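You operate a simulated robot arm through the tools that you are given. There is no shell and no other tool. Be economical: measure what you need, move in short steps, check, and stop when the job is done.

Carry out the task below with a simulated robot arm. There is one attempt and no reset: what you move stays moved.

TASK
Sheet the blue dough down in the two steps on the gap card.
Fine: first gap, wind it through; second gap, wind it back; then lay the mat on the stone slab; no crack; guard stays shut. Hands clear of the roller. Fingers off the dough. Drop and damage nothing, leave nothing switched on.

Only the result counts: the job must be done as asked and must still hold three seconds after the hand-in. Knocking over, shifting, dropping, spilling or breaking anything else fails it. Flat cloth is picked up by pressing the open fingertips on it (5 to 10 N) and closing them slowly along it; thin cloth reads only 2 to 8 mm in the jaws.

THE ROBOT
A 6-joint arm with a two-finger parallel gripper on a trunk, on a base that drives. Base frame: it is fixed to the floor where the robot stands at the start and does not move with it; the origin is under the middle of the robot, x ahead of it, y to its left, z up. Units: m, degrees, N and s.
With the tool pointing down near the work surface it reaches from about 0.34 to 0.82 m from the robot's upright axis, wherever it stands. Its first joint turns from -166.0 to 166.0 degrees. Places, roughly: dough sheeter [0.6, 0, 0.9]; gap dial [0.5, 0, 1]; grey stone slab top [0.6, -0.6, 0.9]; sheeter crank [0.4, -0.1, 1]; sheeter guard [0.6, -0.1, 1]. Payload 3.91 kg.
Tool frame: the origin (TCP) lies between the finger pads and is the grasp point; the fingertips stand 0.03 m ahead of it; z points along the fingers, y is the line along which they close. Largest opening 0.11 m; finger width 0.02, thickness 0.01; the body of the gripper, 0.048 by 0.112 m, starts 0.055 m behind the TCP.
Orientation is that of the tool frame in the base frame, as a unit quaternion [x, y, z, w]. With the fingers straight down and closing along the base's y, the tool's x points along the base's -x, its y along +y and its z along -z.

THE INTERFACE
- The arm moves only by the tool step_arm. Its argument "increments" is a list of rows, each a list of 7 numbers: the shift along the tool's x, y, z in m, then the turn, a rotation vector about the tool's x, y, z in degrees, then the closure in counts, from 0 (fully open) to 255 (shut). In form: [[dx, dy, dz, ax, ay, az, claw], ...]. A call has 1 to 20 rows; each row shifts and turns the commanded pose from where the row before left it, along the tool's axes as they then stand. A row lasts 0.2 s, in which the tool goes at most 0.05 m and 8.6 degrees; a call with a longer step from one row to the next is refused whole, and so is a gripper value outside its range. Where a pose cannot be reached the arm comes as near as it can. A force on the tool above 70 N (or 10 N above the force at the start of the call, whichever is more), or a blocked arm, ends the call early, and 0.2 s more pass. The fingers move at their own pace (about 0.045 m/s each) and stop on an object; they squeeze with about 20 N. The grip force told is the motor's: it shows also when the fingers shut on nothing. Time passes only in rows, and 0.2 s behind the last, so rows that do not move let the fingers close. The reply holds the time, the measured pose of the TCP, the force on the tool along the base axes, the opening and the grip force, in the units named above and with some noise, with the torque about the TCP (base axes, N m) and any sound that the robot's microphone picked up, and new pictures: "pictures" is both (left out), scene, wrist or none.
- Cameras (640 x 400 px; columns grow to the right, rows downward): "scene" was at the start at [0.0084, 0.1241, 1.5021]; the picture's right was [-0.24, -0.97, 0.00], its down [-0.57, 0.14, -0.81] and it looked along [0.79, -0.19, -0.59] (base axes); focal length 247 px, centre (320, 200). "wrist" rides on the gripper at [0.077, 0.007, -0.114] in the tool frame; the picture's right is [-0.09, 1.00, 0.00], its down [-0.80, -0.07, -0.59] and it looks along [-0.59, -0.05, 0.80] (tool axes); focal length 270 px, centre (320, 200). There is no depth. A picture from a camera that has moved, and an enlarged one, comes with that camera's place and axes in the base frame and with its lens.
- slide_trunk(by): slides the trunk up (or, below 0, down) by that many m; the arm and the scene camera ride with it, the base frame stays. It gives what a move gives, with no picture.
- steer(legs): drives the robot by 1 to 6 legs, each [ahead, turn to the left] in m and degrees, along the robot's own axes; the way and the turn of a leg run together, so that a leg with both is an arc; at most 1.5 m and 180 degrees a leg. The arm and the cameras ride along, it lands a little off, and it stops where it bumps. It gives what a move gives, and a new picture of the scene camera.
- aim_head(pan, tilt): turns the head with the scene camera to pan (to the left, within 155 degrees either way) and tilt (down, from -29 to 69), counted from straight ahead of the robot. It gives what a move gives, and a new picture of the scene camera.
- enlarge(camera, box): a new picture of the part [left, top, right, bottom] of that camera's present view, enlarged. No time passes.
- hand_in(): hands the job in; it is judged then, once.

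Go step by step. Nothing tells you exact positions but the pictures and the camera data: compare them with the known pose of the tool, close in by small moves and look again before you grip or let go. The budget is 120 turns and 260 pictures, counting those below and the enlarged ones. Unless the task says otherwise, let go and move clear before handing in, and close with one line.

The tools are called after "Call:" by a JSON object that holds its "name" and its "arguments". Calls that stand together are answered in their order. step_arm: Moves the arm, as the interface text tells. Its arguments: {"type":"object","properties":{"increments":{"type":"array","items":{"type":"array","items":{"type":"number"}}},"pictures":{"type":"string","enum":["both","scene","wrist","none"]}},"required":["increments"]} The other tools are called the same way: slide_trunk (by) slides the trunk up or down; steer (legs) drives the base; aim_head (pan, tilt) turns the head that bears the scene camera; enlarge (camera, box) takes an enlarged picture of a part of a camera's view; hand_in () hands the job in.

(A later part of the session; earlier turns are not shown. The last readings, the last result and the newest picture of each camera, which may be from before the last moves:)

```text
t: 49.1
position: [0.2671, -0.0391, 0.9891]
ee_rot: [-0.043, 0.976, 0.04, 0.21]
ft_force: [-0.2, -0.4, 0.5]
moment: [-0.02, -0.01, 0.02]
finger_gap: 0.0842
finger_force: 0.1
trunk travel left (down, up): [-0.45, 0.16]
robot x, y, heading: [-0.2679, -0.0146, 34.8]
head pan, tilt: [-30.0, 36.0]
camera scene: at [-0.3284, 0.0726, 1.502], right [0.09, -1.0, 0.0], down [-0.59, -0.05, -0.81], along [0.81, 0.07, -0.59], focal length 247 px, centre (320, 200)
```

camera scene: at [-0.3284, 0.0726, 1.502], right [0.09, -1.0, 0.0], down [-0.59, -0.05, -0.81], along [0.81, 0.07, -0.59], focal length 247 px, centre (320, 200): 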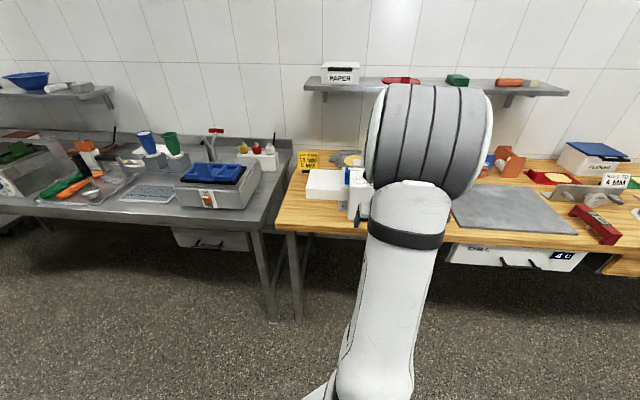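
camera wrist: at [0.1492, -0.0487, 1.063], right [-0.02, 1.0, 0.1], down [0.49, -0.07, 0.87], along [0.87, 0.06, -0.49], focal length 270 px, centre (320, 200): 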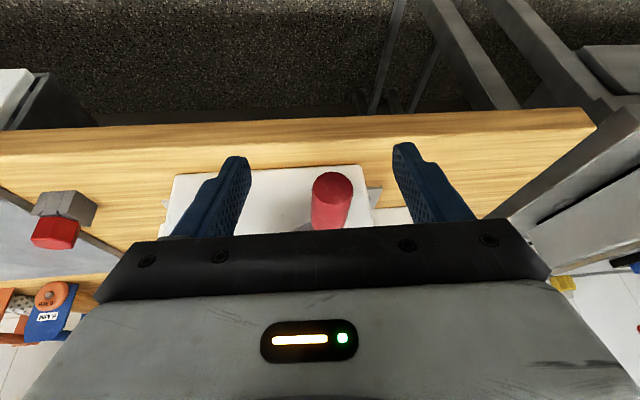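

Call:
{"name": "steer", "arguments": {"legs": [[-0.12, 0]]}}

Call:
{"name": "step_arm", "arguments": {"increments": [[-0.04, 0.02, 0, 0, 0, 0, 60], [-0.04, 0.02, 0, 0, 0, 0, 60], [-0.02, 0.02, 0, 0, 0, 0, 60], [0, 0, 0, 0, 0, 0, 60]], "pictures": "wrist"}}

```text
t: 50.3
position: [0.1683, -0.1102, 0.9893]
ee_rot: [-0.043, 0.976, 0.04, 0.21]
ft_force: [0.3, -0.3, -0.3]
moment: [-0.03, 0.01, -0.04]
finger_gap: 0.0841
finger_force: 0.1
trunk travel left (down, up): [-0.45, 0.16]
robot x, y, heading: [-0.367, -0.0863, 35.0]
head pan, tilt: [-30.0, 36.0]
camera scene: at [-0.4282, 0.003, 1.502], right [0.09, -1.0, 0.0], down [-0.59, -0.05, -0.81], along [0.81, 0.07, -0.59], focal length 247 px, centre (320, 200)
```

scene: 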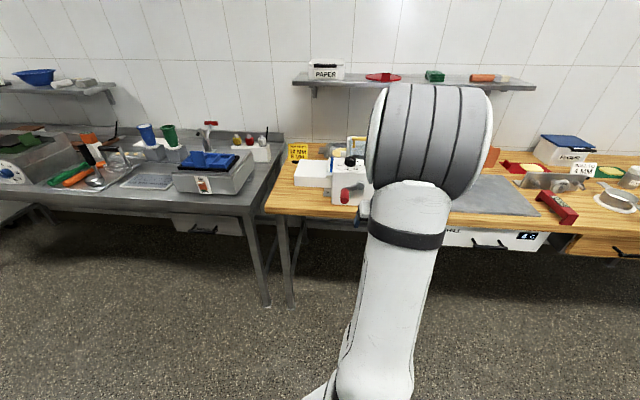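

```text
t: 51.3
position: [0.248, -0.0546, 1.0249]
ee_rot: [-0.045, 0.974, 0.051, 0.214]
ft_force: [0.7, 0.3, 1.0]
moment: [-0.01, 0.01, -0.01]
finger_gap: 0.0842
finger_force: 0.1
out of reach, approached as far as the arm can: row 2, 3
trunk travel left (down, up): [-0.45, 0.16]
robot x, y, heading: [-0.3673, -0.0836, 34.9]
head pan, tilt: [-30.0, 36.0]
camera wrist: at [0.1297, -0.0661, 1.0965], right [-0.03, 0.99, 0.12], down [0.49, -0.09, 0.87], along [0.87, 0.08, -0.48], focal length 270 px, centre (320, 200)
```

wrist: 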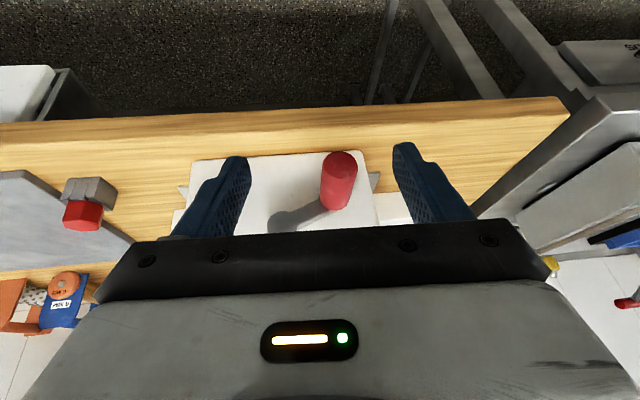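

The wrist seems singular when tilted. I'll return to a straight-down tool and grip further out on the handle, with more of the fingers above it, to clear the hub.

Call:
{"name": "step_arm", "arguments": {"increments": [[0, 0, -0.02, 1.48, 6.2, 1.3, 60], [0, 0, -0.02, 1.48, 6.2, 1.3, 60], [0, 0, -0.02, 1.48, 6.2, 1.3, 60], [0, 0, 0, 1.48, 6.2, 1.3, 60], [0, 0, 0, 0, 0, 0, 60]], "pictures": "wrist"}}

```text
t: 52.5
position: [0.201, -0.0955, 1.0286]
ee_rot: [-0.014, 0.993, 0.111, 0.045]
ft_force: [0.0, 0.3, 1.1]
moment: [0.02, 0.02, 0.05]
finger_gap: 0.084
finger_force: 0.1
out of reach, approached as far as the arm can: row 1, 2, 3, 4
trunk travel left (down, up): [-0.45, 0.16]
robot x, y, heading: [-0.3692, -0.0851, 34.9]
head pan, tilt: [-30.0, 36.0]
camera wrist: at [0.113, -0.115, 1.134], right [0.05, 0.97, 0.23], down [0.75, -0.19, 0.64], along [0.66, 0.14, -0.74], focal length 270 px, centre (320, 200)
```

wrist: 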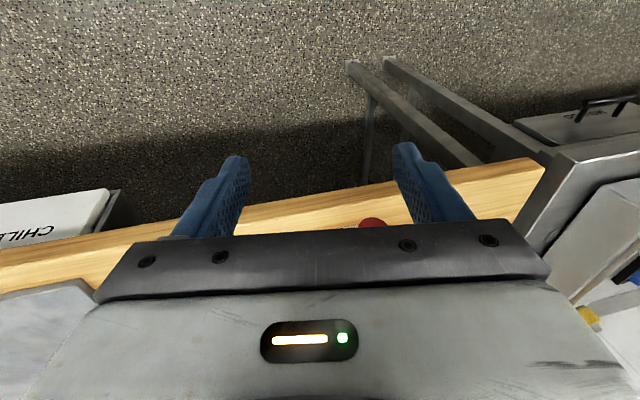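

Call:
{"name": "aim_head", "arguments": {"pan": -36, "tilt": 50}}

```text
t: 53.3
position: [0.2021, -0.0943, 1.0272]
ee_rot: [-0.014, 0.993, 0.11, 0.045]
ft_force: [0.3, 0.6, 0.1]
moment: [-0.01, -0.02, 0.03]
finger_gap: 0.0841
finger_force: 0.0
trunk travel left (down, up): [-0.45, 0.16]
robot x, y, heading: [-0.3672, -0.0827, 35.0]
head pan, tilt: [-36.0, 50.0]
camera scene: at [-0.4377, -0.0056, 1.4818], right [-0.02, -1.0, 0.0], down [-0.77, 0.01, -0.64], along [0.64, -0.01, -0.77], focal length 247 px, centre (320, 200)
```

scene: 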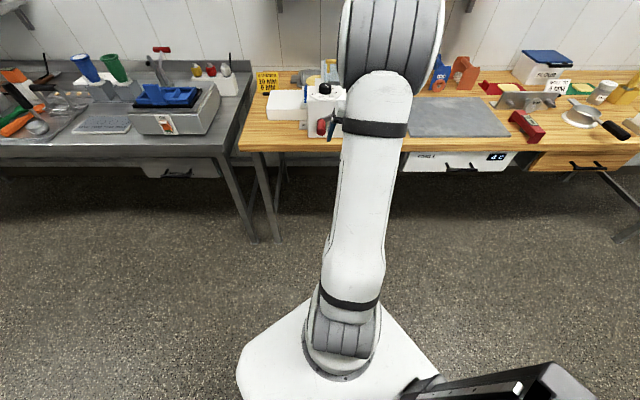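

Call:
{"name": "step_arm", "arguments": {"increments": [[0, 0, -0.04, 0, 0, 0, 60], [0, 0, -0.04, 0, 0, 0, 60], [0, 0, -0.04, 0, 0, 0, 60], [0, 0, 0, 0, 0, 0, 60]], "pictures": "none"}}

```text
t: 54.3
position: [0.1896, -0.121, 1.1413]
ee_rot: [-0.014, 0.991, 0.125, 0.05]
ft_force: [-0.6, 0.6, -0.6]
moment: [0.02, -0.02, 0.0]
finger_gap: 0.0841
finger_force: 0.1
out of reach, approached as far as the arm can: row 3
trunk travel left (down, up): [-0.45, 0.16]
robot x, y, heading: [-0.3656, -0.0823, 34.9]
head pan, tilt: [-36.0, 50.0]
```

Call:
{"name": "step_arm", "arguments": {"increments": [[0, 0, 0, 0, 0, -8, 60], [0, 0, 0, 0, 0, -8, 60], [0, 0, 0, 0, 0, -8, 60], [0, 0, 0, 0, 0, -8, 60], [0, 0, 0, 0, 0, 0, 60]], "pictures": "none"}}

```text
t: 55.5
position: [0.1861, -0.1219, 1.1305]
ee_rot: [-0.287, 0.949, 0.106, 0.082]
ft_force: [-1.1, 0.3, 0.1]
moment: [0.0, -0.01, 0.03]
finger_gap: 0.0842
finger_force: 0.0
out of reach, approached as far as the arm can: row 1, 2, 3, 4
trunk travel left (down, up): [-0.45, 0.16]
robot x, y, heading: [-0.3669, -0.0824, 34.9]
head pan, tilt: [-36.0, 50.0]
```

Call:
{"name": "step_arm", "arguments": {"increments": [[0, 0, 0, 4.45, 6.25, 0, 60], [0, 0, 0, 4.45, 6.25, 0, 60], [0, 0, 0, 0, 0, 0, 60]], "pictures": "none"}}

```text
t: 56.3
position: [0.1856, -0.1231, 1.1294]
ee_rot: [-0.286, 0.949, 0.105, 0.083]
ft_force: [-0.8, -0.2, 1.0]
moment: [0.01, 0.03, 0.01]
finger_gap: 0.0844
finger_force: 0.1
out of reach, approached as far as the arm can: row 1, 2
trunk travel left (down, up): [-0.45, 0.16]
robot x, y, heading: [-0.367, -0.0841, 34.9]
head pan, tilt: [-36.0, 50.0]
```

Still limited; I'll go back toward the starting arm posture (relative to the robot) to recover a good configuration.

Call:
{"name": "step_arm", "arguments": {"increments": [[0.008, 0.01, -0.035, 0, 0, 0, 60], [0.008, 0.02, -0.035, 0, 0, 0, 60], [0.008, 0.02, -0.035, 0, 0, 0, 60], [0.008, 0.02, -0.035, 0, 0, 0, 60], [0.008, 0.02, -0.035, 0, 0, 0, 60], [0.008, 0.02, -0.03, 0, 0, 0, 60], [0, 0, 0, 0, 0, 0, 60]], "pictures": "scene"}}

```text
t: 57.9
position: [0.0645, -0.1082, 1.3341]
ee_rot: [-0.286, 0.948, 0.109, 0.085]
ft_force: [-0.7, -0.4, 0.0]
moment: [0.01, -0.01, 0.01]
finger_gap: 0.0843
finger_force: 0.1
trunk travel left (down, up): [-0.45, 0.16]
robot x, y, heading: [-0.3651, -0.0872, 34.8]
head pan, tilt: [-36.0, 50.0]
camera scene: at [-0.4379, -0.0056, 1.4818], right [-0.02, -1.0, 0.0], down [-0.77, 0.01, -0.64], along [0.64, -0.01, -0.77], focal length 247 px, centre (320, 200)
```

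scene: 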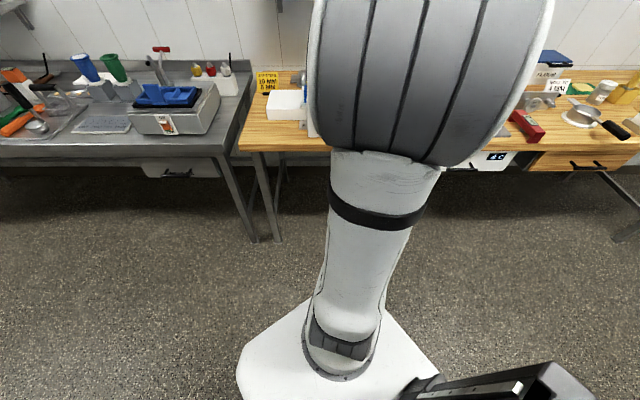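

Call:
{"name": "step_arm", "arguments": {"increments": [[0, 0, 0, 4.6, 6.25, 0, 60], [0, 0, 0, 4.6, 6.25, 0, 60], [0, 0, 0, 0, 0, 0, 60]], "pictures": "none"}}

```text
t: 58.7
position: [0.0651, -0.1089, 1.3345]
ee_rot: [-0.287, 0.948, 0.11, 0.086]
ft_force: [0.6, 0.3, 0.1]
moment: [-0.02, -0.03, 0.01]
finger_gap: 0.0844
finger_force: 0.1
out of reach, approached as far as the arm can: row 1, 2
trunk travel left (down, up): [-0.45, 0.16]
robot x, y, heading: [-0.372, -0.0823, 34.8]
head pan, tilt: [-36.0, 50.0]
```

Call:
{"name": "step_arm", "arguments": {"increments": [[-0.008, -0.02, 0.03, 0, 0, 8, 60], [-0.008, -0.02, 0.035, 0, 0, 8, 60], [-0.008, -0.02, 0.035, 0, 0, 8, 60], [-0.008, -0.02, 0.035, 0, 0, 8, 60], [-0.008, -0.02, 0.035, 0, 0, 0, 60], [0, 0, 0, 0, -8, 0, 60], [0, 0, 0, 0, -8, 0, 60], [0, 0, 0, 0, -8, 0, 60], [0, 0, 0, 0, -8, 0, 60], [0, 0, 0, 0, -8, 0, 60], [0, 0, 0, 0, -8, 0, 60], [0, 0, 0, 0, -8, 0, 60], [0, 0, 0, 0, -8, 0, 60], [0, 0, 0, 0, 0, 0, 60]], "pictures": "scene"}}

```text
t: 61.7
position: [0.1481, -0.144, 1.1559]
ee_rot: [0.055, 0.813, 0.118, 0.568]
ft_force: [0.5, 0.1, -1.1]
moment: [0.02, 0.0, -0.05]
finger_gap: 0.0842
finger_force: 0.1
trunk travel left (down, up): [-0.45, 0.16]
robot x, y, heading: [-0.3703, -0.0829, 34.7]
head pan, tilt: [-36.0, 50.0]
camera scene: at [-0.438, -0.0057, 1.4818], right [-0.02, -1.0, 0.0], down [-0.77, 0.01, -0.64], along [0.64, -0.01, -0.77], focal length 247 px, centre (320, 200)
```

scene: 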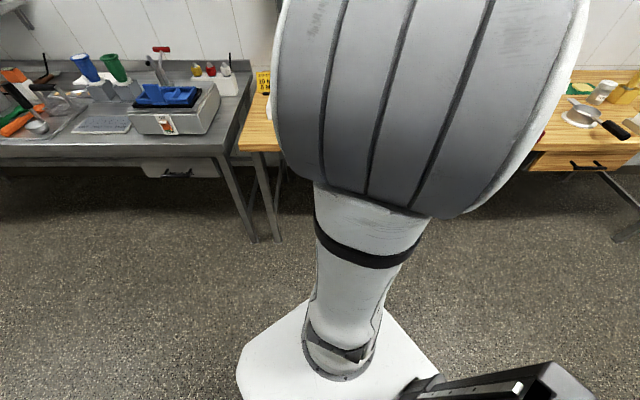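

A forward-pointing tool (nearly horizontal) works in this arm configuration, and it would clear the hub entirely. I'll line up level with the handle from the front.

Call:
{"name": "step_arm", "arguments": {"increments": [[0, 0, 0, 2.1, -3.4, -4.5, 60], [0, 0, 0, 2.1, -3.4, -4.5, 60], [0, 0, 0, 2.1, -3.4, -4.5, 60], [0.0289, 0.0203, 0.02, 0, 0, 0, 60], [0.0289, 0.0203, 0.02, 0, 0, 0, 60], [0.0289, 0.0203, 0.02, 0, 0, 0, 60], [0.0289, 0.0203, 0.02, 0, 0, 0, 60], [0.0289, 0.0203, 0.02, 0, 0, 0, 60], [0.0289, 0.0203, 0.02, 0, 0, 0, 60], [0, 0, 0, 0, 0, 0, 60]], "pictures": "both"}}

```text
t: 63.9
position: [0.238, -0.0209, 0.9659]
ee_rot: [0.002, 0.765, -0.001, 0.644]
ft_force: [-0.4, 0.3, -0.4]
moment: [-0.02, -0.01, 0.0]
finger_gap: 0.0843
finger_force: 0.1
trunk travel left (down, up): [-0.45, 0.16]
robot x, y, heading: [-0.3677, -0.0804, 34.9]
head pan, tilt: [-36.0, 50.0]
camera scene: at [-0.4376, -0.0055, 1.4818], right [-0.02, -1.0, 0.0], down [-0.77, 0.01, -0.64], along [0.64, -0.01, -0.77], focal length 247 px, centre (320, 200)
camera wrist: at [0.1107, -0.0138, 0.909], right [0.02, 1.0, 0.09], down [-0.45, -0.07, 0.89], along [0.89, -0.06, 0.45], focal length 270 px, centre (320, 200)
```

scene: 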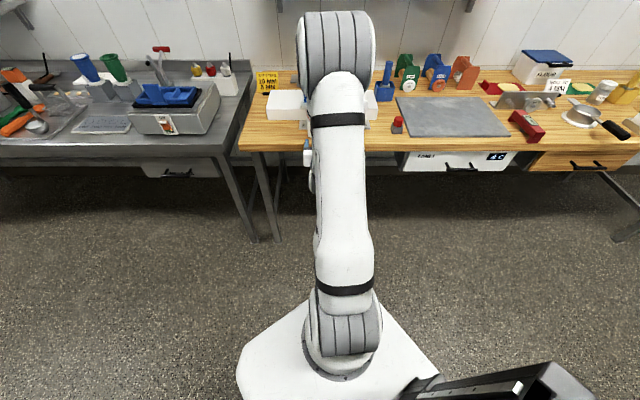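
wrist: 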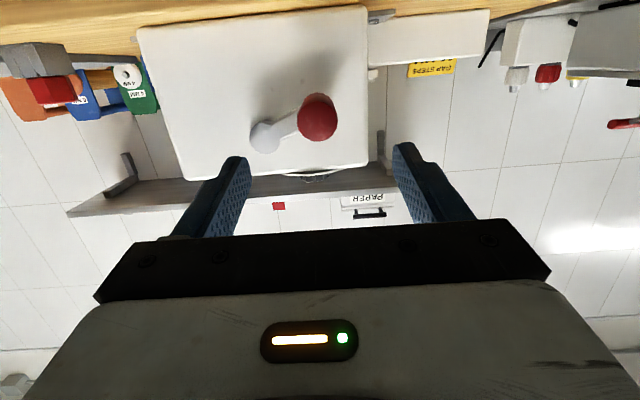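

All reachable now. Advancing onto the handle from the front and gripping.

Call:
{"name": "step_arm", "arguments": {"increments": [[-0.0018, -0.0013, 0.0352, 0, 0, 0, 60], [-0.0018, -0.0013, 0.0352, 0, 0, 0, 60], [-0.0018, 0, 0.0352, 0, 0, 0, 60], [0, 0, 0, 0, 0, 0, 60], [0, 0, 0, 0, 0, 0, 255], [0, 0, 0, 0, 0, 0, 255], [0, 0, 0, 0, 0, 0, 255]], "pictures": "wrist"}}

Call:
{"name": "aim_head", "arguments": {"pan": -20, "tilt": 40}}

```text
t: 65.5
position: [0.3433, -0.0264, 0.9511]
ee_rot: [0.002, 0.764, -0.001, 0.645]
ft_force: [0.8, 2.8, -0.8]
moment: [0.0, 0.05, -0.68]
finger_gap: 0.0341
finger_force: 22.0
trunk travel left (down, up): [-0.45, 0.16]
robot x, y, heading: [-0.3631, -0.086, 34.8]
head pan, tilt: [-36.0, 50.0]
camera wrist: at [0.2158, -0.0175, 0.8957], right [0.02, 1.0, 0.09], down [-0.45, -0.07, 0.89], along [0.89, -0.06, 0.45], focal length 270 px, centre (320, 200)
```

wrist: 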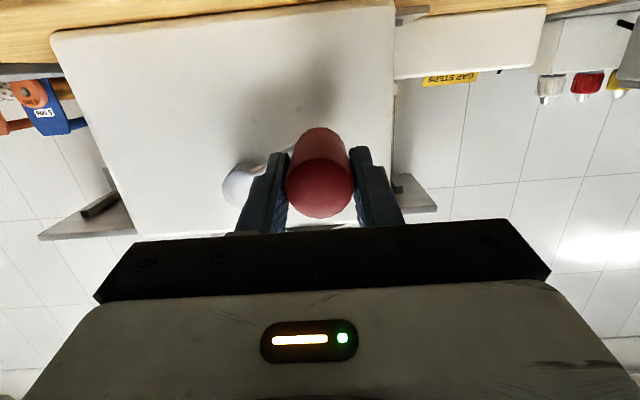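

```text
t: 66.3
position: [0.3437, -0.0257, 0.9523]
ee_rot: [0.001, 0.765, -0.001, 0.644]
ft_force: [0.9, 3.3, -1.5]
moment: [0.03, 0.01, -1.54]
finger_gap: 0.0338
finger_force: 44.5
trunk travel left (down, up): [-0.45, 0.16]
robot x, y, heading: [-0.3662, -0.0833, 34.9]
head pan, tilt: [-20.0, 40.0]
camera scene: at [-0.4322, 0.0182, 1.4959], right [0.26, -0.97, 0.0], down [-0.62, -0.17, -0.77], along [0.74, 0.2, -0.64], focal length 247 px, centre (320, 200)
```

scene: 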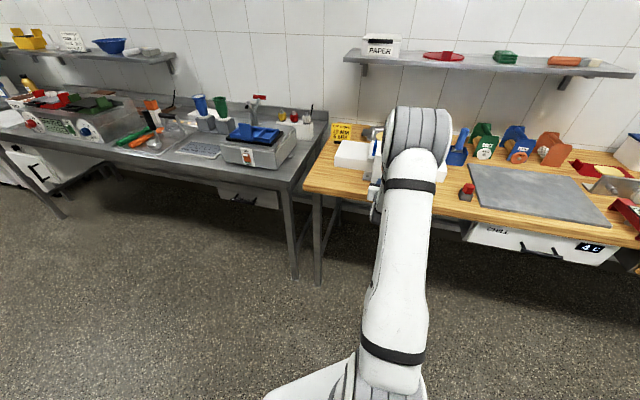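

Call:
{"name": "step_arm", "arguments": {"increments": [[-0.0106, 0.0044, -0.0019, 0, 0, 0, 255], [-0.0111, 0.0025, -0.0019, 0, 0, 0, 255], [-0.0113, 0.0004, -0.002, 0, 0, 0, 255], [-0.0113, -0.0015, -0.002, 0, 0, 0, 255], [-0.0108, -0.0035, -0.0019, 0, 0, 0, 255], [-0.0101, -0.0054, -0.0018, 0, 0, 0, 255], [0, 0, 0, 0, 0, 0, 255]], "pictures": "both"}}

Call:
{"name": "enlarge", "arguments": {"camera": "scene", "box": [320, 110, 480, 210]}}

```text
t: 67.9
position: [0.3442, -0.0316, 1.0175]
ee_rot: [0.004, 0.767, -0.001, 0.642]
ft_force: [-6.2, -19.2, -15.5]
moment: [-0.09, -0.23, -1.46]
finger_gap: 0.0336
finger_force: 45.3
trunk travel left (down, up): [-0.45, 0.16]
robot x, y, heading: [-0.3699, -0.0806, 35.0]
head pan, tilt: [-20.0, 40.0]
camera scene: at [-0.4318, 0.0152, 1.496], right [0.26, -0.97, 0.0], down [-0.62, -0.16, -0.77], along [0.74, 0.2, -0.64], focal length 247 px, centre (320, 200)
camera wrist: at [0.2155, -0.0237, 0.9616], right [0.02, 1.0, 0.09], down [-0.45, -0.07, 0.89], along [0.89, -0.06, 0.44], focal length 270 px, centre (320, 200)
```

scene: 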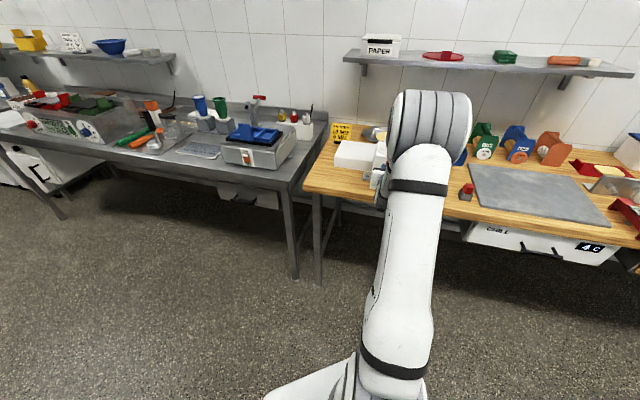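
wrist: 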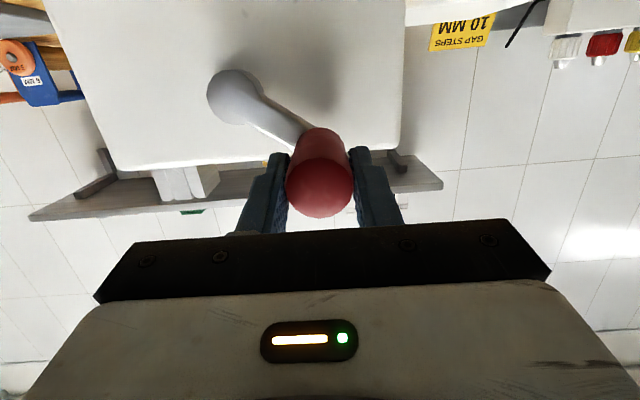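

```text
4.00 times, centred on (400, 160) of scene
camera zoom: at [-0.4318, 0.0152, 1.496], right [0.26, -0.97, 0.0], down [-0.62, -0.16, -0.77], along [0.74, 0.2, -0.64], focal length 988 px, centre (0, 360)
```

zoom: 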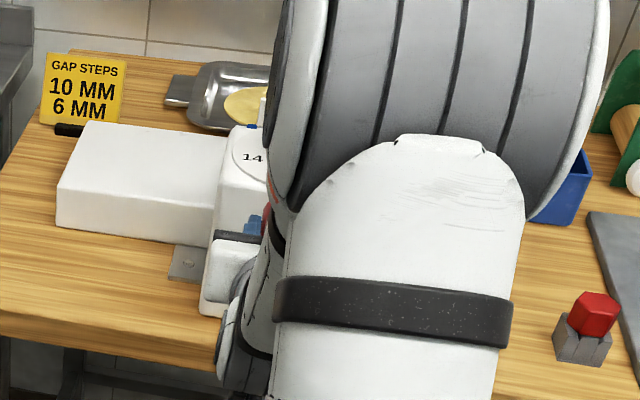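

Call:
{"name": "step_arm", "arguments": {"increments": [[-0.0083, -0.0093, -0.0014, 0, 0, 0, 255], [-0.0077, -0.0085, -0.0013, 0, 0, 0, 255], [-0.006, -0.0097, -0.001, 0, 0, 0, 255], [-0.0043, -0.0107, -0.0008, 0, 0, 0, 255], [-0.0025, -0.0112, -0.0004, 0, 0, 0, 255], [-0.0005, -0.0115, -0.0001, 0, 0, 0, 255], [0, 0, 0, 0, 0, 0, 255]], "pictures": "wrist"}}

Call:
{"name": "aim_head", "arguments": {"pan": -40, "tilt": 40}}

Call:
{"name": "enlarge", "arguments": {"camera": "scene", "box": [200, 100, 420, 220]}}

```text
t: 69.5
position: [0.3433, -0.0899, 1.0446]
ee_rot: [0.002, 0.768, -0.001, 0.641]
ft_force: [-12.2, 4.2, -29.4]
moment: [0.02, 0.24, -1.48]
finger_gap: 0.0334
finger_force: 45.4
trunk travel left (down, up): [-0.45, 0.16]
robot x, y, heading: [-0.3658, -0.0861, 34.9]
head pan, tilt: [-20.0, 40.0]
camera wrist: at [0.2146, -0.0818, 0.9898], right [0.02, 1.0, 0.09], down [-0.44, -0.07, 0.89], along [0.9, -0.06, 0.44], focal length 270 px, centre (320, 200)
```

wrist: 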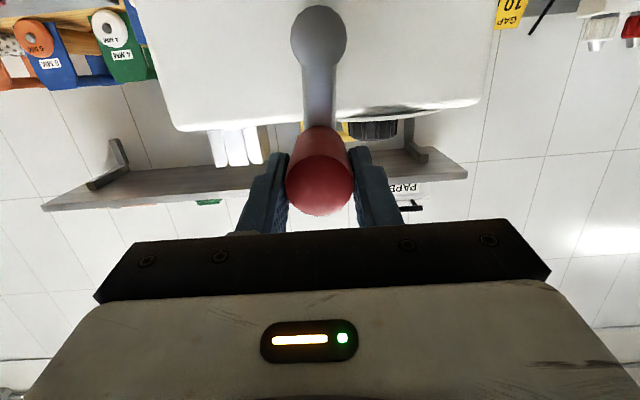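

```text
t: 70.3
position: [0.3428, -0.089, 1.045]
ee_rot: [0.002, 0.768, -0.001, 0.641]
ft_force: [-12.6, 2.3, -28.6]
moment: [0.03, 0.42, -1.6]
finger_gap: 0.0336
finger_force: 45.3
trunk travel left (down, up): [-0.45, 0.16]
robot x, y, heading: [-0.3679, -0.0825, 35.0]
head pan, tilt: [-40.0, 40.0]
camera scene: at [-0.4285, -0.0112, 1.4959], right [-0.09, -1.0, 0.0], down [-0.64, 0.06, -0.77], along [0.76, -0.07, -0.64], focal length 247 px, centre (320, 200)
```

scene: 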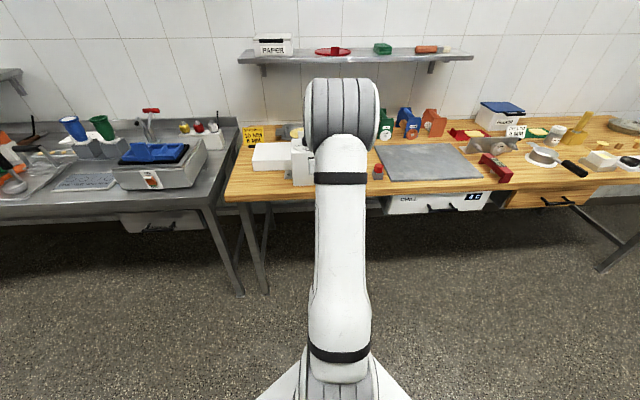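

```text
2.91 times, centred on (310, 160) of scene
camera zoom: at [-0.4285, -0.0112, 1.4959], right [-0.09, -1.0, 0.0], down [-0.64, 0.06, -0.77], along [0.76, -0.07, -0.64], focal length 718 px, centre (349, 316)
```

zoom: 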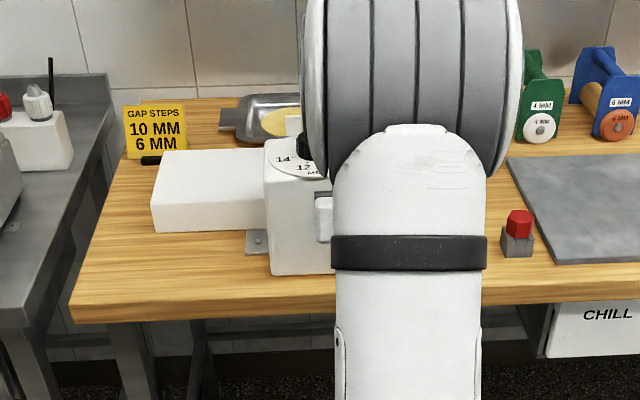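

Call:
{"name": "step_arm", "arguments": {"increments": [[0.0042, -0.0107, 0.0007, 0, 0, 0, 255], [0.0033, -0.0109, 0.0006, 0, 0, 0, 255], [0.0051, -0.0102, 0.0009, 0, 0, 0, 255], [0.0067, -0.0091, 0.0012, 0, 0, 0, 255], [0.0083, -0.0078, 0.0014, 0, 0, 0, 255], [0.0095, -0.0062, 0.0017, 0, 0, 0, 255], [0, 0, 0, 0, 0, 0, 255]], "pictures": "scene"}}

Call:
{"name": "enlarge", "arguments": {"camera": "scene", "box": [220, 100, 440, 220]}}

```text
t: 70.9
position: [0.3436, -0.0916, 1.0459]
ee_rot: [-0.012, 0.763, 0.005, 0.647]
ft_force: [-3.9, 30.5, 1.8]
moment: [0.19, 0.1, -1.1]
finger_gap: 0.0347
finger_force: 44.7
trunk travel left (down, up): [-0.45, 0.16]
robot x, y, heading: [-0.3714, -0.0822, 35.1]
head pan, tilt: [-40.0, 40.0]
stopped in row 2: the force on the tool passed its limit at 79 N (the readings are from after the stop); the commanded pose is now the measured one
camera scene: at [-0.4306, -0.0069, 1.4962], right [-0.09, -1.0, 0.0], down [-0.64, 0.05, -0.77], along [0.76, -0.07, -0.64], focal length 247 px, centre (320, 200)
```

scene: 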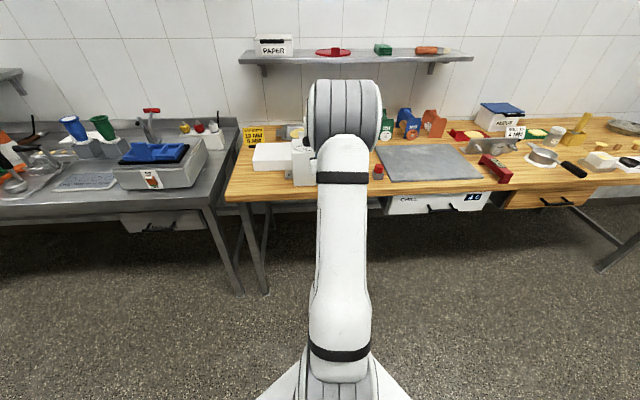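

```text
2.91 times, centred on (330, 160) of scene
camera zoom: at [-0.4306, -0.0069, 1.4962], right [-0.09, -1.0, 0.0], down [-0.64, 0.05, -0.77], along [0.76, -0.07, -0.64], focal length 718 px, centre (291, 316)
```

zoom: 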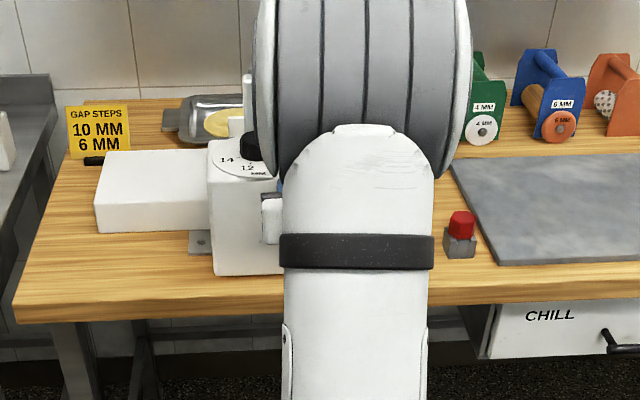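

A firm stop after exactly one turn: the carriage is wound fully through. I'll release, back off and check the dough.

Call:
{"name": "step_arm", "arguments": {"increments": [[0, 0, 0, 0, 0, 0, 60], [0, 0, 0, 0, 0, 0, 60], [0, 0, 0, 0, 0, 0, 60], [0.006, 0, -0.035, 0, 0, 0, 60], [0.006, 0, -0.035, 0, 0, 0, 60], [0.006, 0, -0.035, 0, 0, 0, 60], [-0.03, 0, -0.02, 0, 8, 0, 60], [-0.03, 0, -0.02, 0, 8, 0, 60], [-0.03, 0, -0.02, 0, 8, 0, 60], [0, 0, 0, 0, 8, 0, 60], [0, 0, 0, 0, 8, 0, 60], [0, 0, 0, 0, 8, 0, 60], [0, 0, 0, 0, 8, 0, 60], [0, 0, 0, 0, 8, 0, 60], [0, 0, 0, 0, 8, 0, 60], [0, 0, 0, 0, 8, 0, 60], [0, 0, 0, 0, 0, 0, 60]], "pictures": "both"}}

```text
t: 74.5
position: [0.1894, -0.1404, 1.0992]
ee_rot: [-0.042, 0.988, 0.082, 0.127]
ft_force: [0.6, -0.6, 0.4]
moment: [0.01, -0.03, -0.01]
finger_gap: 0.0838
finger_force: 0.1
out of reach, approached as far as the arm can: row 9, 10, 11, 13, 14, 15, 16
trunk travel left (down, up): [-0.45, 0.16]
robot x, y, heading: [-0.3671, -0.0832, 35.0]
head pan, tilt: [-40.0, 40.0]
camera scene: at [-0.4298, -0.0117, 1.496], right [-0.09, -1.0, 0.0], down [-0.64, 0.06, -0.77], along [0.76, -0.07, -0.64], focal length 247 px, centre (320, 200)
camera wrist: at [0.0844, -0.1577, 1.1898], right [-0.02, 0.98, 0.17], down [0.64, -0.12, 0.76], along [0.77, 0.12, -0.62], focal length 270 px, centre (320, 200)
```

scene: 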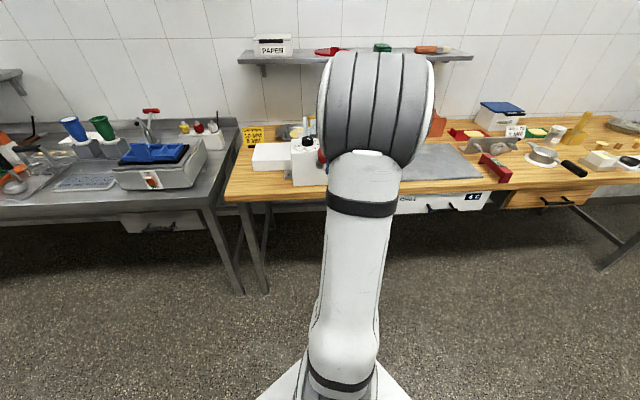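
wrist: 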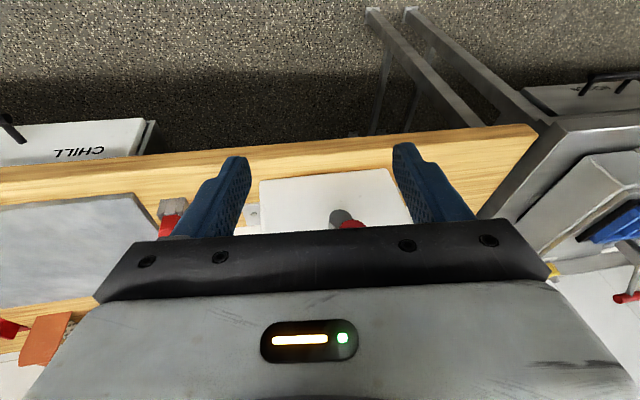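

The wrist branch is still wrong for a vertical tool. I'll tilt forward again, swing the tool to the right, and come down on the other side of the forearm direction.

Call:
{"name": "step_arm", "arguments": {"increments": [[0, 0, 0, 0, -8, 0, 60], [0, 0, 0, 0, -8, 0, 60], [0, 0, 0, 0, -8, 0, 60], [0, 0, 0, 0, -8, 0, 60], [0, 0, 0, 0, -8, 0, 60], [0, 0, 0, 0, -8, 0, 60], [0, 0, 0, 0, -8, 0, 60], [0, 0, 0, 0, -8, 0, 60], [0, 0, 0, 0, -8, 0, 60], [0, 0, 0, 0, 0, 0, 60]], "pictures": "none"}}

```text
t: 76.7
position: [0.1893, -0.1402, 1.0993]
ee_rot: [0.015, 0.724, 0.09, 0.684]
ft_force: [0.1, -0.3, -0.5]
moment: [-0.01, 0.0, 0.01]
finger_gap: 0.0838
finger_force: 0.1
trunk travel left (down, up): [-0.45, 0.16]
robot x, y, heading: [-0.3648, -0.082, 34.8]
head pan, tilt: [-40.0, 40.0]
```

Call:
{"name": "step_arm", "arguments": {"increments": [[0, 0, 0, 7.9, -1.2, 0.4, 60], [0, 0, 0, 7.9, -1.2, 0.4, 60], [0, 0, 0, 7.9, -1.2, 0.4, 60], [0, 0, 0, 7.9, -1.2, 0.4, 60], [0, 0, 0, 7.9, -1.2, 0.4, 60], [0, 0, 0, 7.9, -1.2, 0.4, 60], [0, 0, 0, 0, 0, 0, 60]], "pictures": "scene"}}

```text
t: 78.3
position: [0.1883, -0.1406, 1.0986]
ee_rot: [0.308, 0.656, -0.197, 0.661]
ft_force: [0.2, -0.6, -0.2]
moment: [-0.03, 0.01, 0.0]
finger_gap: 0.0842
finger_force: 0.0
trunk travel left (down, up): [-0.45, 0.16]
robot x, y, heading: [-0.3667, -0.0811, 35.1]
head pan, tilt: [-40.0, 40.0]
camera scene: at [-0.43, -0.0115, 1.4959], right [-0.09, -1.0, 0.0], down [-0.64, 0.06, -0.77], along [0.76, -0.07, -0.64], focal length 247 px, centre (320, 200)
```

scene: 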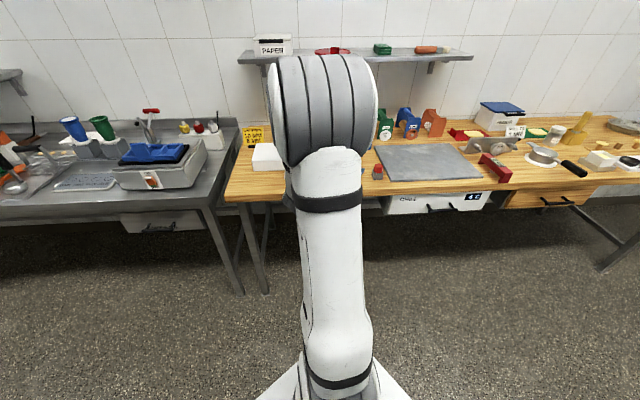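

Call:
{"name": "step_arm", "arguments": {"increments": [[0, 0, 0, 0, 8, 0, 60], [0, 0, 0, 0, 8, 0, 60], [0, 0, 0, 0, 8, 0, 60], [0, 0, 0, 0, 8, 0, 60], [0, 0, 0, 0, 8, 0, 60], [0, 0, 0, 0, 8, 0, 60], [0, 0, 0, 0, 8, 0, 60], [0, 0, 0, 0, 8, 0, 60], [0, 0, 0, 0, 8, 0, 60], [0, 0, 0, 0, 8, 0, 60], [0, 0, 0, 0, 6, 0, 60], [0, 0, 0, 0, 0, 0, 60]], "pictures": "none"}}

```text
t: 80.9
position: [0.1885, -0.1394, 1.0986]
ee_rot: [0.364, 0.898, -0.018, 0.246]
ft_force: [0.5, 0.6, 0.3]
moment: [-0.02, 0.0, 0.0]
finger_gap: 0.0842
finger_force: 0.0
out of reach, approached as far as the arm can: row 8, 9, 10, 11
trunk travel left (down, up): [-0.45, 0.16]
robot x, y, heading: [-0.3627, -0.0822, 34.9]
head pan, tilt: [-40.0, 40.0]
```

Call:
{"name": "step_arm", "arguments": {"increments": [[0, 0, 0, 0, -8, 0, 60], [0, 0, 0, 0, -8, 0, 60], [0, 0, 0, 0, -8, 0, 60], [0, 0, 0, 0, -8, 0, 60], [0, 0, 0, 0, -8, 0, 60], [0, 0, 0, 0, -8, 0, 60], [0, 0, 0, 0, -8, 0, 60], [0, 0, 0, 0, 0, 0, 60]], "pictures": "none"}}

```text
t: 82.7
position: [0.1892, -0.1413, 1.0998]
ee_rot: [0.313, 0.677, -0.188, 0.64]
ft_force: [0.6, -0.2, -1.1]
moment: [0.01, -0.02, 0.0]
finger_gap: 0.0841
finger_force: 0.2
trunk travel left (down, up): [-0.45, 0.16]
robot x, y, heading: [-0.3644, -0.0879, 35.0]
head pan, tilt: [-40.0, 40.0]
```

Call:
{"name": "step_arm", "arguments": {"increments": [[0, 0, 0, -7.33, 1.02, -2.18, 60], [0, 0, 0, -7.33, 1.02, -2.18, 60], [0, 0, 0, -7.33, 1.02, -2.18, 60], [0, 0, 0, -7.33, 1.02, -2.18, 60], [0, 0, 0, -7.33, 1.02, -2.18, 60], [0, 0, 0, -7.33, 1.02, -2.18, 60], [0, 0, 0, -7.33, 1.02, -2.18, 60], [-0.002, 0.0415, 0.0107, 0, 0, 0, 60], [-0.002, 0.0415, 0.0107, 0, 0, 0, 60], [-0.002, 0.0415, 0.0107, 0, 0, 0, 60], [-0.002, 0.0415, 0.0107, 0, 0, 0, 60], [0, 0, 0, 0, 0, 0, 60]], "pictures": "scene"}}

```text
t: 85.3
position: [0.2005, 0.031, 1.1]
ee_rot: [-0.072, 0.763, 0.062, 0.64]
ft_force: [0.3, 0.6, 0.6]
moment: [0.04, -0.01, 0.0]
finger_gap: 0.0842
finger_force: 0.0
trunk travel left (down, up): [-0.45, 0.16]
robot x, y, heading: [-0.3674, -0.0818, 34.9]
head pan, tilt: [-40.0, 40.0]
camera scene: at [-0.4301, -0.0114, 1.4959], right [-0.09, -1.0, 0.0], down [-0.64, 0.06, -0.77], along [0.76, -0.07, -0.64], focal length 247 px, centre (320, 200)
```

scene: 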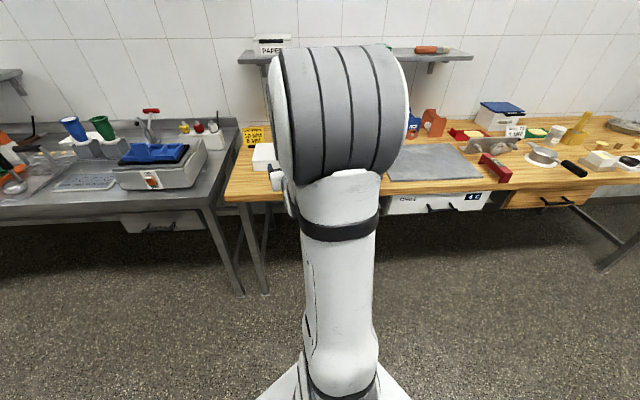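

Exactly reached, with the tool in the arm's plane. Now untilting straight through in large steps.

Call:
{"name": "step_arm", "arguments": {"increments": [[0, 0, 0, 0, 8.5, 0, 60], [0, 0, 0, 0, 8.5, 0, 60], [0, 0, 0, 0, 8.5, 0, 60], [0, 0, 0, 0, 8.5, 0, 60], [0, 0, 0, 0, 8.5, 0, 60], [0, 0, 0, 0, 8.5, 0, 60], [0, 0, 0, 0, 8.5, 0, 60], [0, 0, 0, 0, 8.5, 0, 60], [0, 0, 0, 0, 8.5, 0, 60], [0, 0, 0, 0, 3.5, 0, 60], [0, 0, 0, 0, 0, 0, 60]], "pictures": "none"}}

```text
t: 87.7
position: [0.2001, 0.0313, 1.0989]
ee_rot: [-0.095, 0.995, 0.001, -0.001]
ft_force: [-0.3, 0.7, 0.3]
moment: [0.0, -0.01, -0.02]
finger_gap: 0.0843
finger_force: 0.0
out of reach, approached as far as the arm can: row 4
trunk travel left (down, up): [-0.45, 0.16]
robot x, y, heading: [-0.369, -0.0843, 34.8]
head pan, tilt: [-40.0, 40.0]
```

Vertical tool recovered. Raising, then driving forward to the dial and checking the dough.

Call:
{"name": "step_arm", "arguments": {"increments": [[0, 0, -0.04, 0, 0, 0, 60], [0, 0, -0.04, 0, 0, 0, 60], [0, 0, -0.03, 0, 0, 0, 60]], "pictures": "none"}}

Call:
{"name": "steer", "arguments": {"legs": [[0.25, 0]]}}

Call:
{"name": "aim_head", "arguments": {"pan": -50, "tilt": 40}}

```text
t: 88.5
position: [0.2, 0.0305, 1.2101]
ee_rot: [-0.096, 0.995, 0.001, 0.0]
ft_force: [0.6, -0.5, -0.2]
moment: [0.02, 0.03, 0.0]
finger_gap: 0.0843
finger_force: 0.3
trunk travel left (down, up): [-0.45, 0.16]
robot x, y, heading: [-0.3642, -0.0803, 35.1]
head pan, tilt: [-40.0, 40.0]
```

```text
t: 90.3
position: [0.409, 0.1748, 1.2082]
ee_rot: [-0.095, 0.995, 0.0, 0.0]
ft_force: [-0.3, -0.4, 0.7]
moment: [0.01, 0.0, 0.03]
finger_gap: 0.084
finger_force: 0.0
trunk travel left (down, up): [-0.45, 0.16]
robot x, y, heading: [-0.1578, 0.0601, 34.9]
head pan, tilt: [-40.0, 40.0]
camera scene: at [-0.2223, 0.1336, 1.4959], right [-0.09, -1.0, 0.0], down [-0.64, 0.06, -0.77], along [0.76, -0.07, -0.64], focal length 247 px, centre (320, 200)
```

scene: 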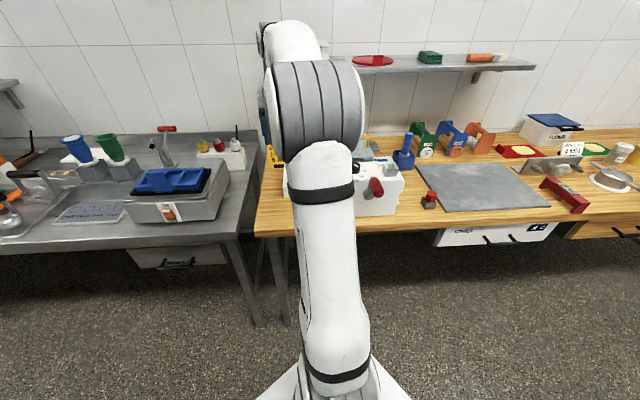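

```text
t: 91.0
position: [0.4078, 0.175, 1.21]
ee_rot: [-0.095, 0.995, 0.001, 0.0]
ft_force: [-0.2, 0.0, 0.5]
moment: [-0.03, -0.02, 0.01]
finger_gap: 0.0843
finger_force: 0.0
trunk travel left (down, up): [-0.45, 0.16]
robot x, y, heading: [-0.1623, 0.0639, 35.0]
head pan, tilt: [-50.0, 40.0]
camera scene: at [-0.2254, 0.1187, 1.4959], right [-0.26, -0.97, 0.0], down [-0.62, 0.17, -0.77], along [0.74, -0.2, -0.64], focal length 247 px, centre (320, 200)
```

scene: 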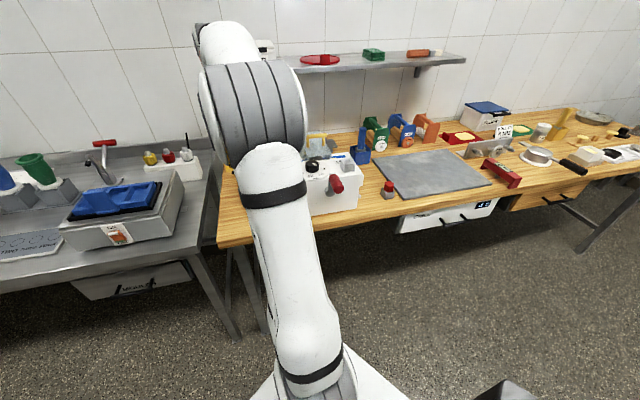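

Call:
{"name": "enlarge", "arguments": {"camera": "scene", "box": [290, 120, 410, 220]}}

```text
4.00 times, centred on (350, 170) of scene
camera zoom: at [-0.2254, 0.1187, 1.4959], right [-0.26, -0.97, 0.0], down [-0.62, 0.17, -0.77], along [0.74, -0.2, -0.64], focal length 988 px, centre (200, 320)
```

zoom: 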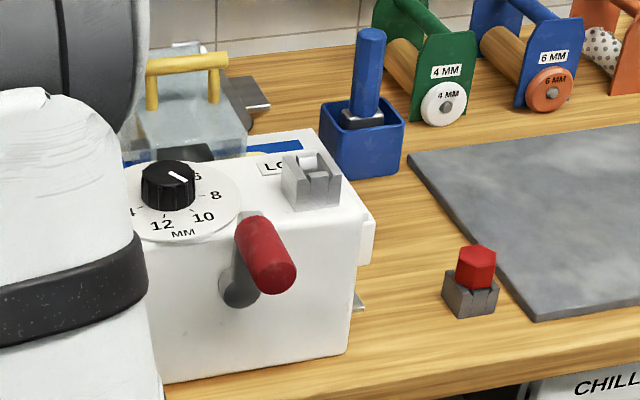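

The dough has passed to the right of the roller. Now to the dial.

Call:
{"name": "step_arm", "arguments": {"increments": [[-0.005, -0.038, 0, 0, 0, 0, 60], [-0.005, -0.038, 0, 0, 0, 0, 60], [-0.005, -0.038, 0, 0, 0, 0, 60], [-0.005, -0.038, 0, 0, 0, 0, 60], [-0.005, -0.038, 0, 0, 0, 0, 60], [-0.005, -0.038, 0, 0, 0, 0, 60], [0, 0, 0, 0, 0, 7.9, 60], [0, 0, 0, 0, 0, 7.9, 60], [0, 0, 0, 0, 0, 7.9, 60], [0, 0, 0, 0, 0, 7.9, 60], [0, 0, 0, 0, 0, 7.9, 60], [0, 0, 0, 0, 0, 7.9, 60], [0, 0, 0, 0, 0, 7.9, 60], [0, 0, 0, 0, 0, 7.9, 60], [0, 0, 0.04, 0, 0, 0, 60], [0, 0, 0.03, 0, 0, 0, 60], [0, 0, 0, 0, 0, 0, 60]], "pictures": "wrist"}}

Call:
{"name": "enlarge", "arguments": {"camera": "wrist", "box": [200, 60, 440, 220]}}

```text
t: 94.7
position: [0.4802, -0.0429, 1.1393]
ee_rot: [0.441, 0.898, 0.001, -0.001]
ft_force: [0.0, -0.4, 0.4]
moment: [0.0, 0.0, 0.0]
finger_gap: 0.084
finger_force: 0.0
trunk travel left (down, up): [-0.45, 0.16]
robot x, y, heading: [-0.1596, 0.0625, 34.9]
head pan, tilt: [-50.0, 40.0]
camera wrist: at [0.4371, 0.0231, 1.2545], right [0.84, 0.54, 0.0], down [0.43, -0.68, 0.59], along [0.32, -0.5, -0.81], focal length 270 px, centre (320, 200)
```

wrist: 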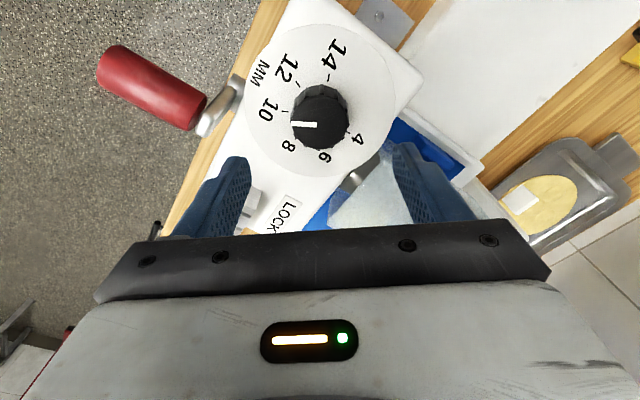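

```text
2.50 times, centred on (320, 140) of wrist
camera zoom: at [0.4371, 0.0231, 1.2545], right [0.84, 0.54, 0.0], down [0.43, -0.68, 0.59], along [0.32, -0.5, -0.81], focal length 676 px, centre (320, 350)
```

zoom: 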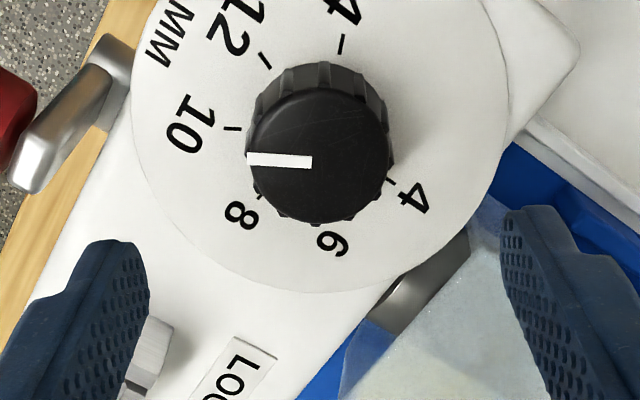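

Call:
{"name": "step_arm", "arguments": {"increments": [[0, 0, 0.04, 0, 0, 0, 60], [0, 0, 0.037, 0, 0, 0, 60], [0, 0, 0, 0, 0, 0, 60], [0, 0, 0, 0, 0, 0, 255], [0, 0, 0, 0, 0, 0, 255], [0, 0, 0, 0, 0, 0, 255], [0, 0, 0, 0, 0, -7.5, 255], [0, 0, 0, 0, 0, -7.5, 255], [0, 0, 0, 0, 0, -7.5, 255], [0, 0, 0, 0, 0, -7.5, 255], [0, 0, 0, 0, 0, 0, 255]], "pictures": "none"}}

Call:
{"name": "step_arm", "arguments": {"increments": [[0, 0, 0, 0, 0, -7.5, 255], [0, 0, 0, 0, 0, -7.5, 255], [0, 0, 0, 0, 0, -7.5, 255], [0, 0, 0, 0, 0, -7.5, 255], [0, 0, 0, 0, 0, -7.5, 255], [0, 0, 0, 0, 0, -7.5, 255], [0, 0, 0, 0, 0, -7.5, 255], [0, 0, 0, 0, 0, -7.5, 255], [0, 0, 0, 0, 0, -7.5, 255], [0, 0, 0, 0, 0, -5, 255], [0, 0, 0, 0, 0, 0, 255], [0, 0, 0, 0, 0, 0, 60], [0, 0, 0, 0, 0, 0, 60], [0, 0, 0, 0, 0, 0, 60], [0, 0, -0.04, 0, 0, 0, 60], [0, 0, -0.04, 0, 0, 0, 60], [0, 0, 0, 0, 0, 0, 60]], "pictures": "wrist"}}

Call:
{"name": "enlarge", "arguments": {"camera": "wrist", "box": [200, 60, 440, 220]}}

Call:
{"name": "enlarge", "arguments": {"camera": "scene", "box": [270, 120, 390, 220]}}

```text
t: 97.0
position: [0.4806, -0.0415, 1.0631]
ee_rot: [0.192, 0.981, 0.001, 0.0]
ft_force: [4.1, 2.8, 9.6]
moment: [0.44, 0.58, -0.03]
finger_gap: 0.0463
finger_force: 44.7
trunk travel left (down, up): [-0.45, 0.16]
robot x, y, heading: [-0.1591, 0.0634, 34.9]
head pan, tilt: [-50.0, 40.0]
```

```text
t: 100.7
position: [0.4799, -0.0437, 1.1447]
ee_rot: [-0.424, 0.906, 0.001, 0.0]
ft_force: [-0.7, 0.3, -0.1]
moment: [0.0, 0.0, 0.0]
finger_gap: 0.0843
finger_force: 0.0
trunk travel left (down, up): [-0.45, 0.16]
robot x, y, heading: [-0.1592, 0.0584, 34.9]
head pan, tilt: [-50.0, 40.0]
camera wrist: at [0.4243, -0.0968, 1.258], right [-0.71, 0.7, 0.0], down [0.57, 0.57, 0.59], along [0.42, 0.42, -0.8], focal length 270 px, centre (320, 200)
```

wrist: 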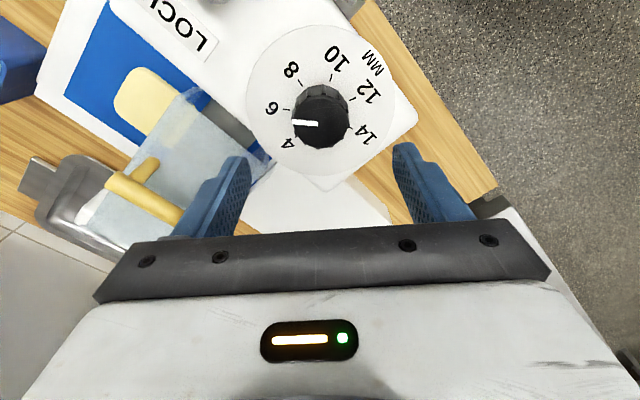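

```text
2.50 times, centred on (320, 140) of wrist
camera zoom: at [0.4243, -0.0968, 1.258], right [-0.71, 0.7, 0.0], down [0.57, 0.57, 0.59], along [0.42, 0.42, -0.8], focal length 676 px, centre (320, 350)
```

zoom: 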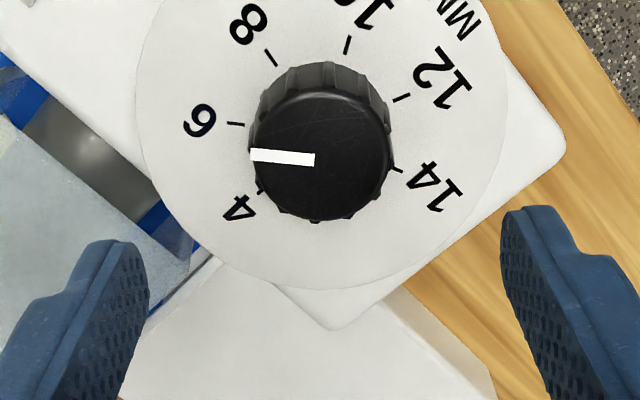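

```text
4.00 times, centred on (330, 170) of scene
camera zoom: at [-0.2254, 0.1186, 1.4959], right [-0.26, -0.97, 0.0], down [-0.62, 0.17, -0.77], along [0.74, -0.2, -0.64], focal length 988 px, centre (280, 320)
```

zoom: 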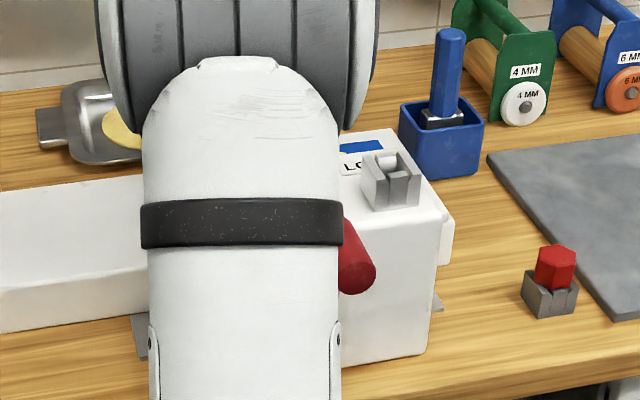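

Pointer is parallel with the 6 tick. Now back to the crank: drive back and take the same in-plane route to a forward-pointing tool.

Call:
{"name": "step_arm", "arguments": {"increments": [[0, 0, -0.03, 0, 0, 7.8, 60], [0, 0, -0.03, 0, 0, 7.8, 60], [0, 0, 0, 0, 0, 7.8, 60], [0, 0, 0, 0, 0, 7.8, 60], [0, 0, 0, 0, 0, 8, 60], [0, 0, 0, 0, 0, 0, 60]], "pictures": "none"}}

Call:
{"name": "steer", "arguments": {"legs": [[-0.25, 0]]}}

```text
t: 102.0
position: [0.4793, -0.0433, 1.2026]
ee_rot: [-0.095, 0.995, 0.002, 0.0]
ft_force: [-0.2, -0.6, -0.3]
moment: [0.0, 0.03, 0.03]
finger_gap: 0.0841
finger_force: 0.0
trunk travel left (down, up): [-0.45, 0.16]
robot x, y, heading: [-0.155, 0.0619, 34.9]
head pan, tilt: [-50.0, 40.0]
```

```text
t: 103.9
position: [0.2721, -0.1873, 1.2029]
ee_rot: [-0.097, 0.995, 0.002, 0.0]
ft_force: [-0.3, 0.2, 0.9]
moment: [-0.02, -0.02, -0.02]
finger_gap: 0.0843
finger_force: 0.1
trunk travel left (down, up): [-0.45, 0.16]
robot x, y, heading: [-0.3636, -0.083, 35.0]
head pan, tilt: [-50.0, 40.0]
camera scene: at [-0.4331, -0.0266, 1.496], right [-0.26, -0.97, 0.0], down [-0.62, 0.17, -0.77], along [0.74, -0.2, -0.64], focal length 247 px, centre (320, 200)
```

scene: 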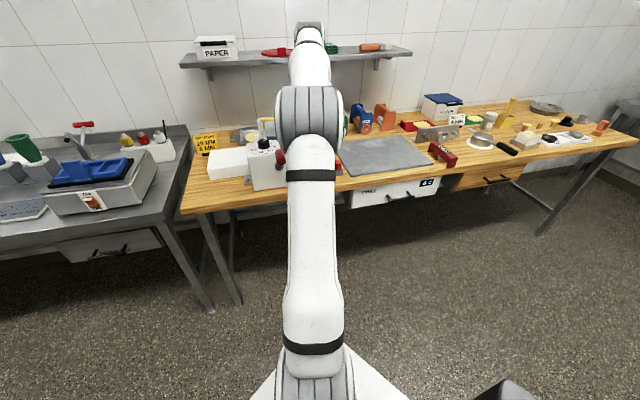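

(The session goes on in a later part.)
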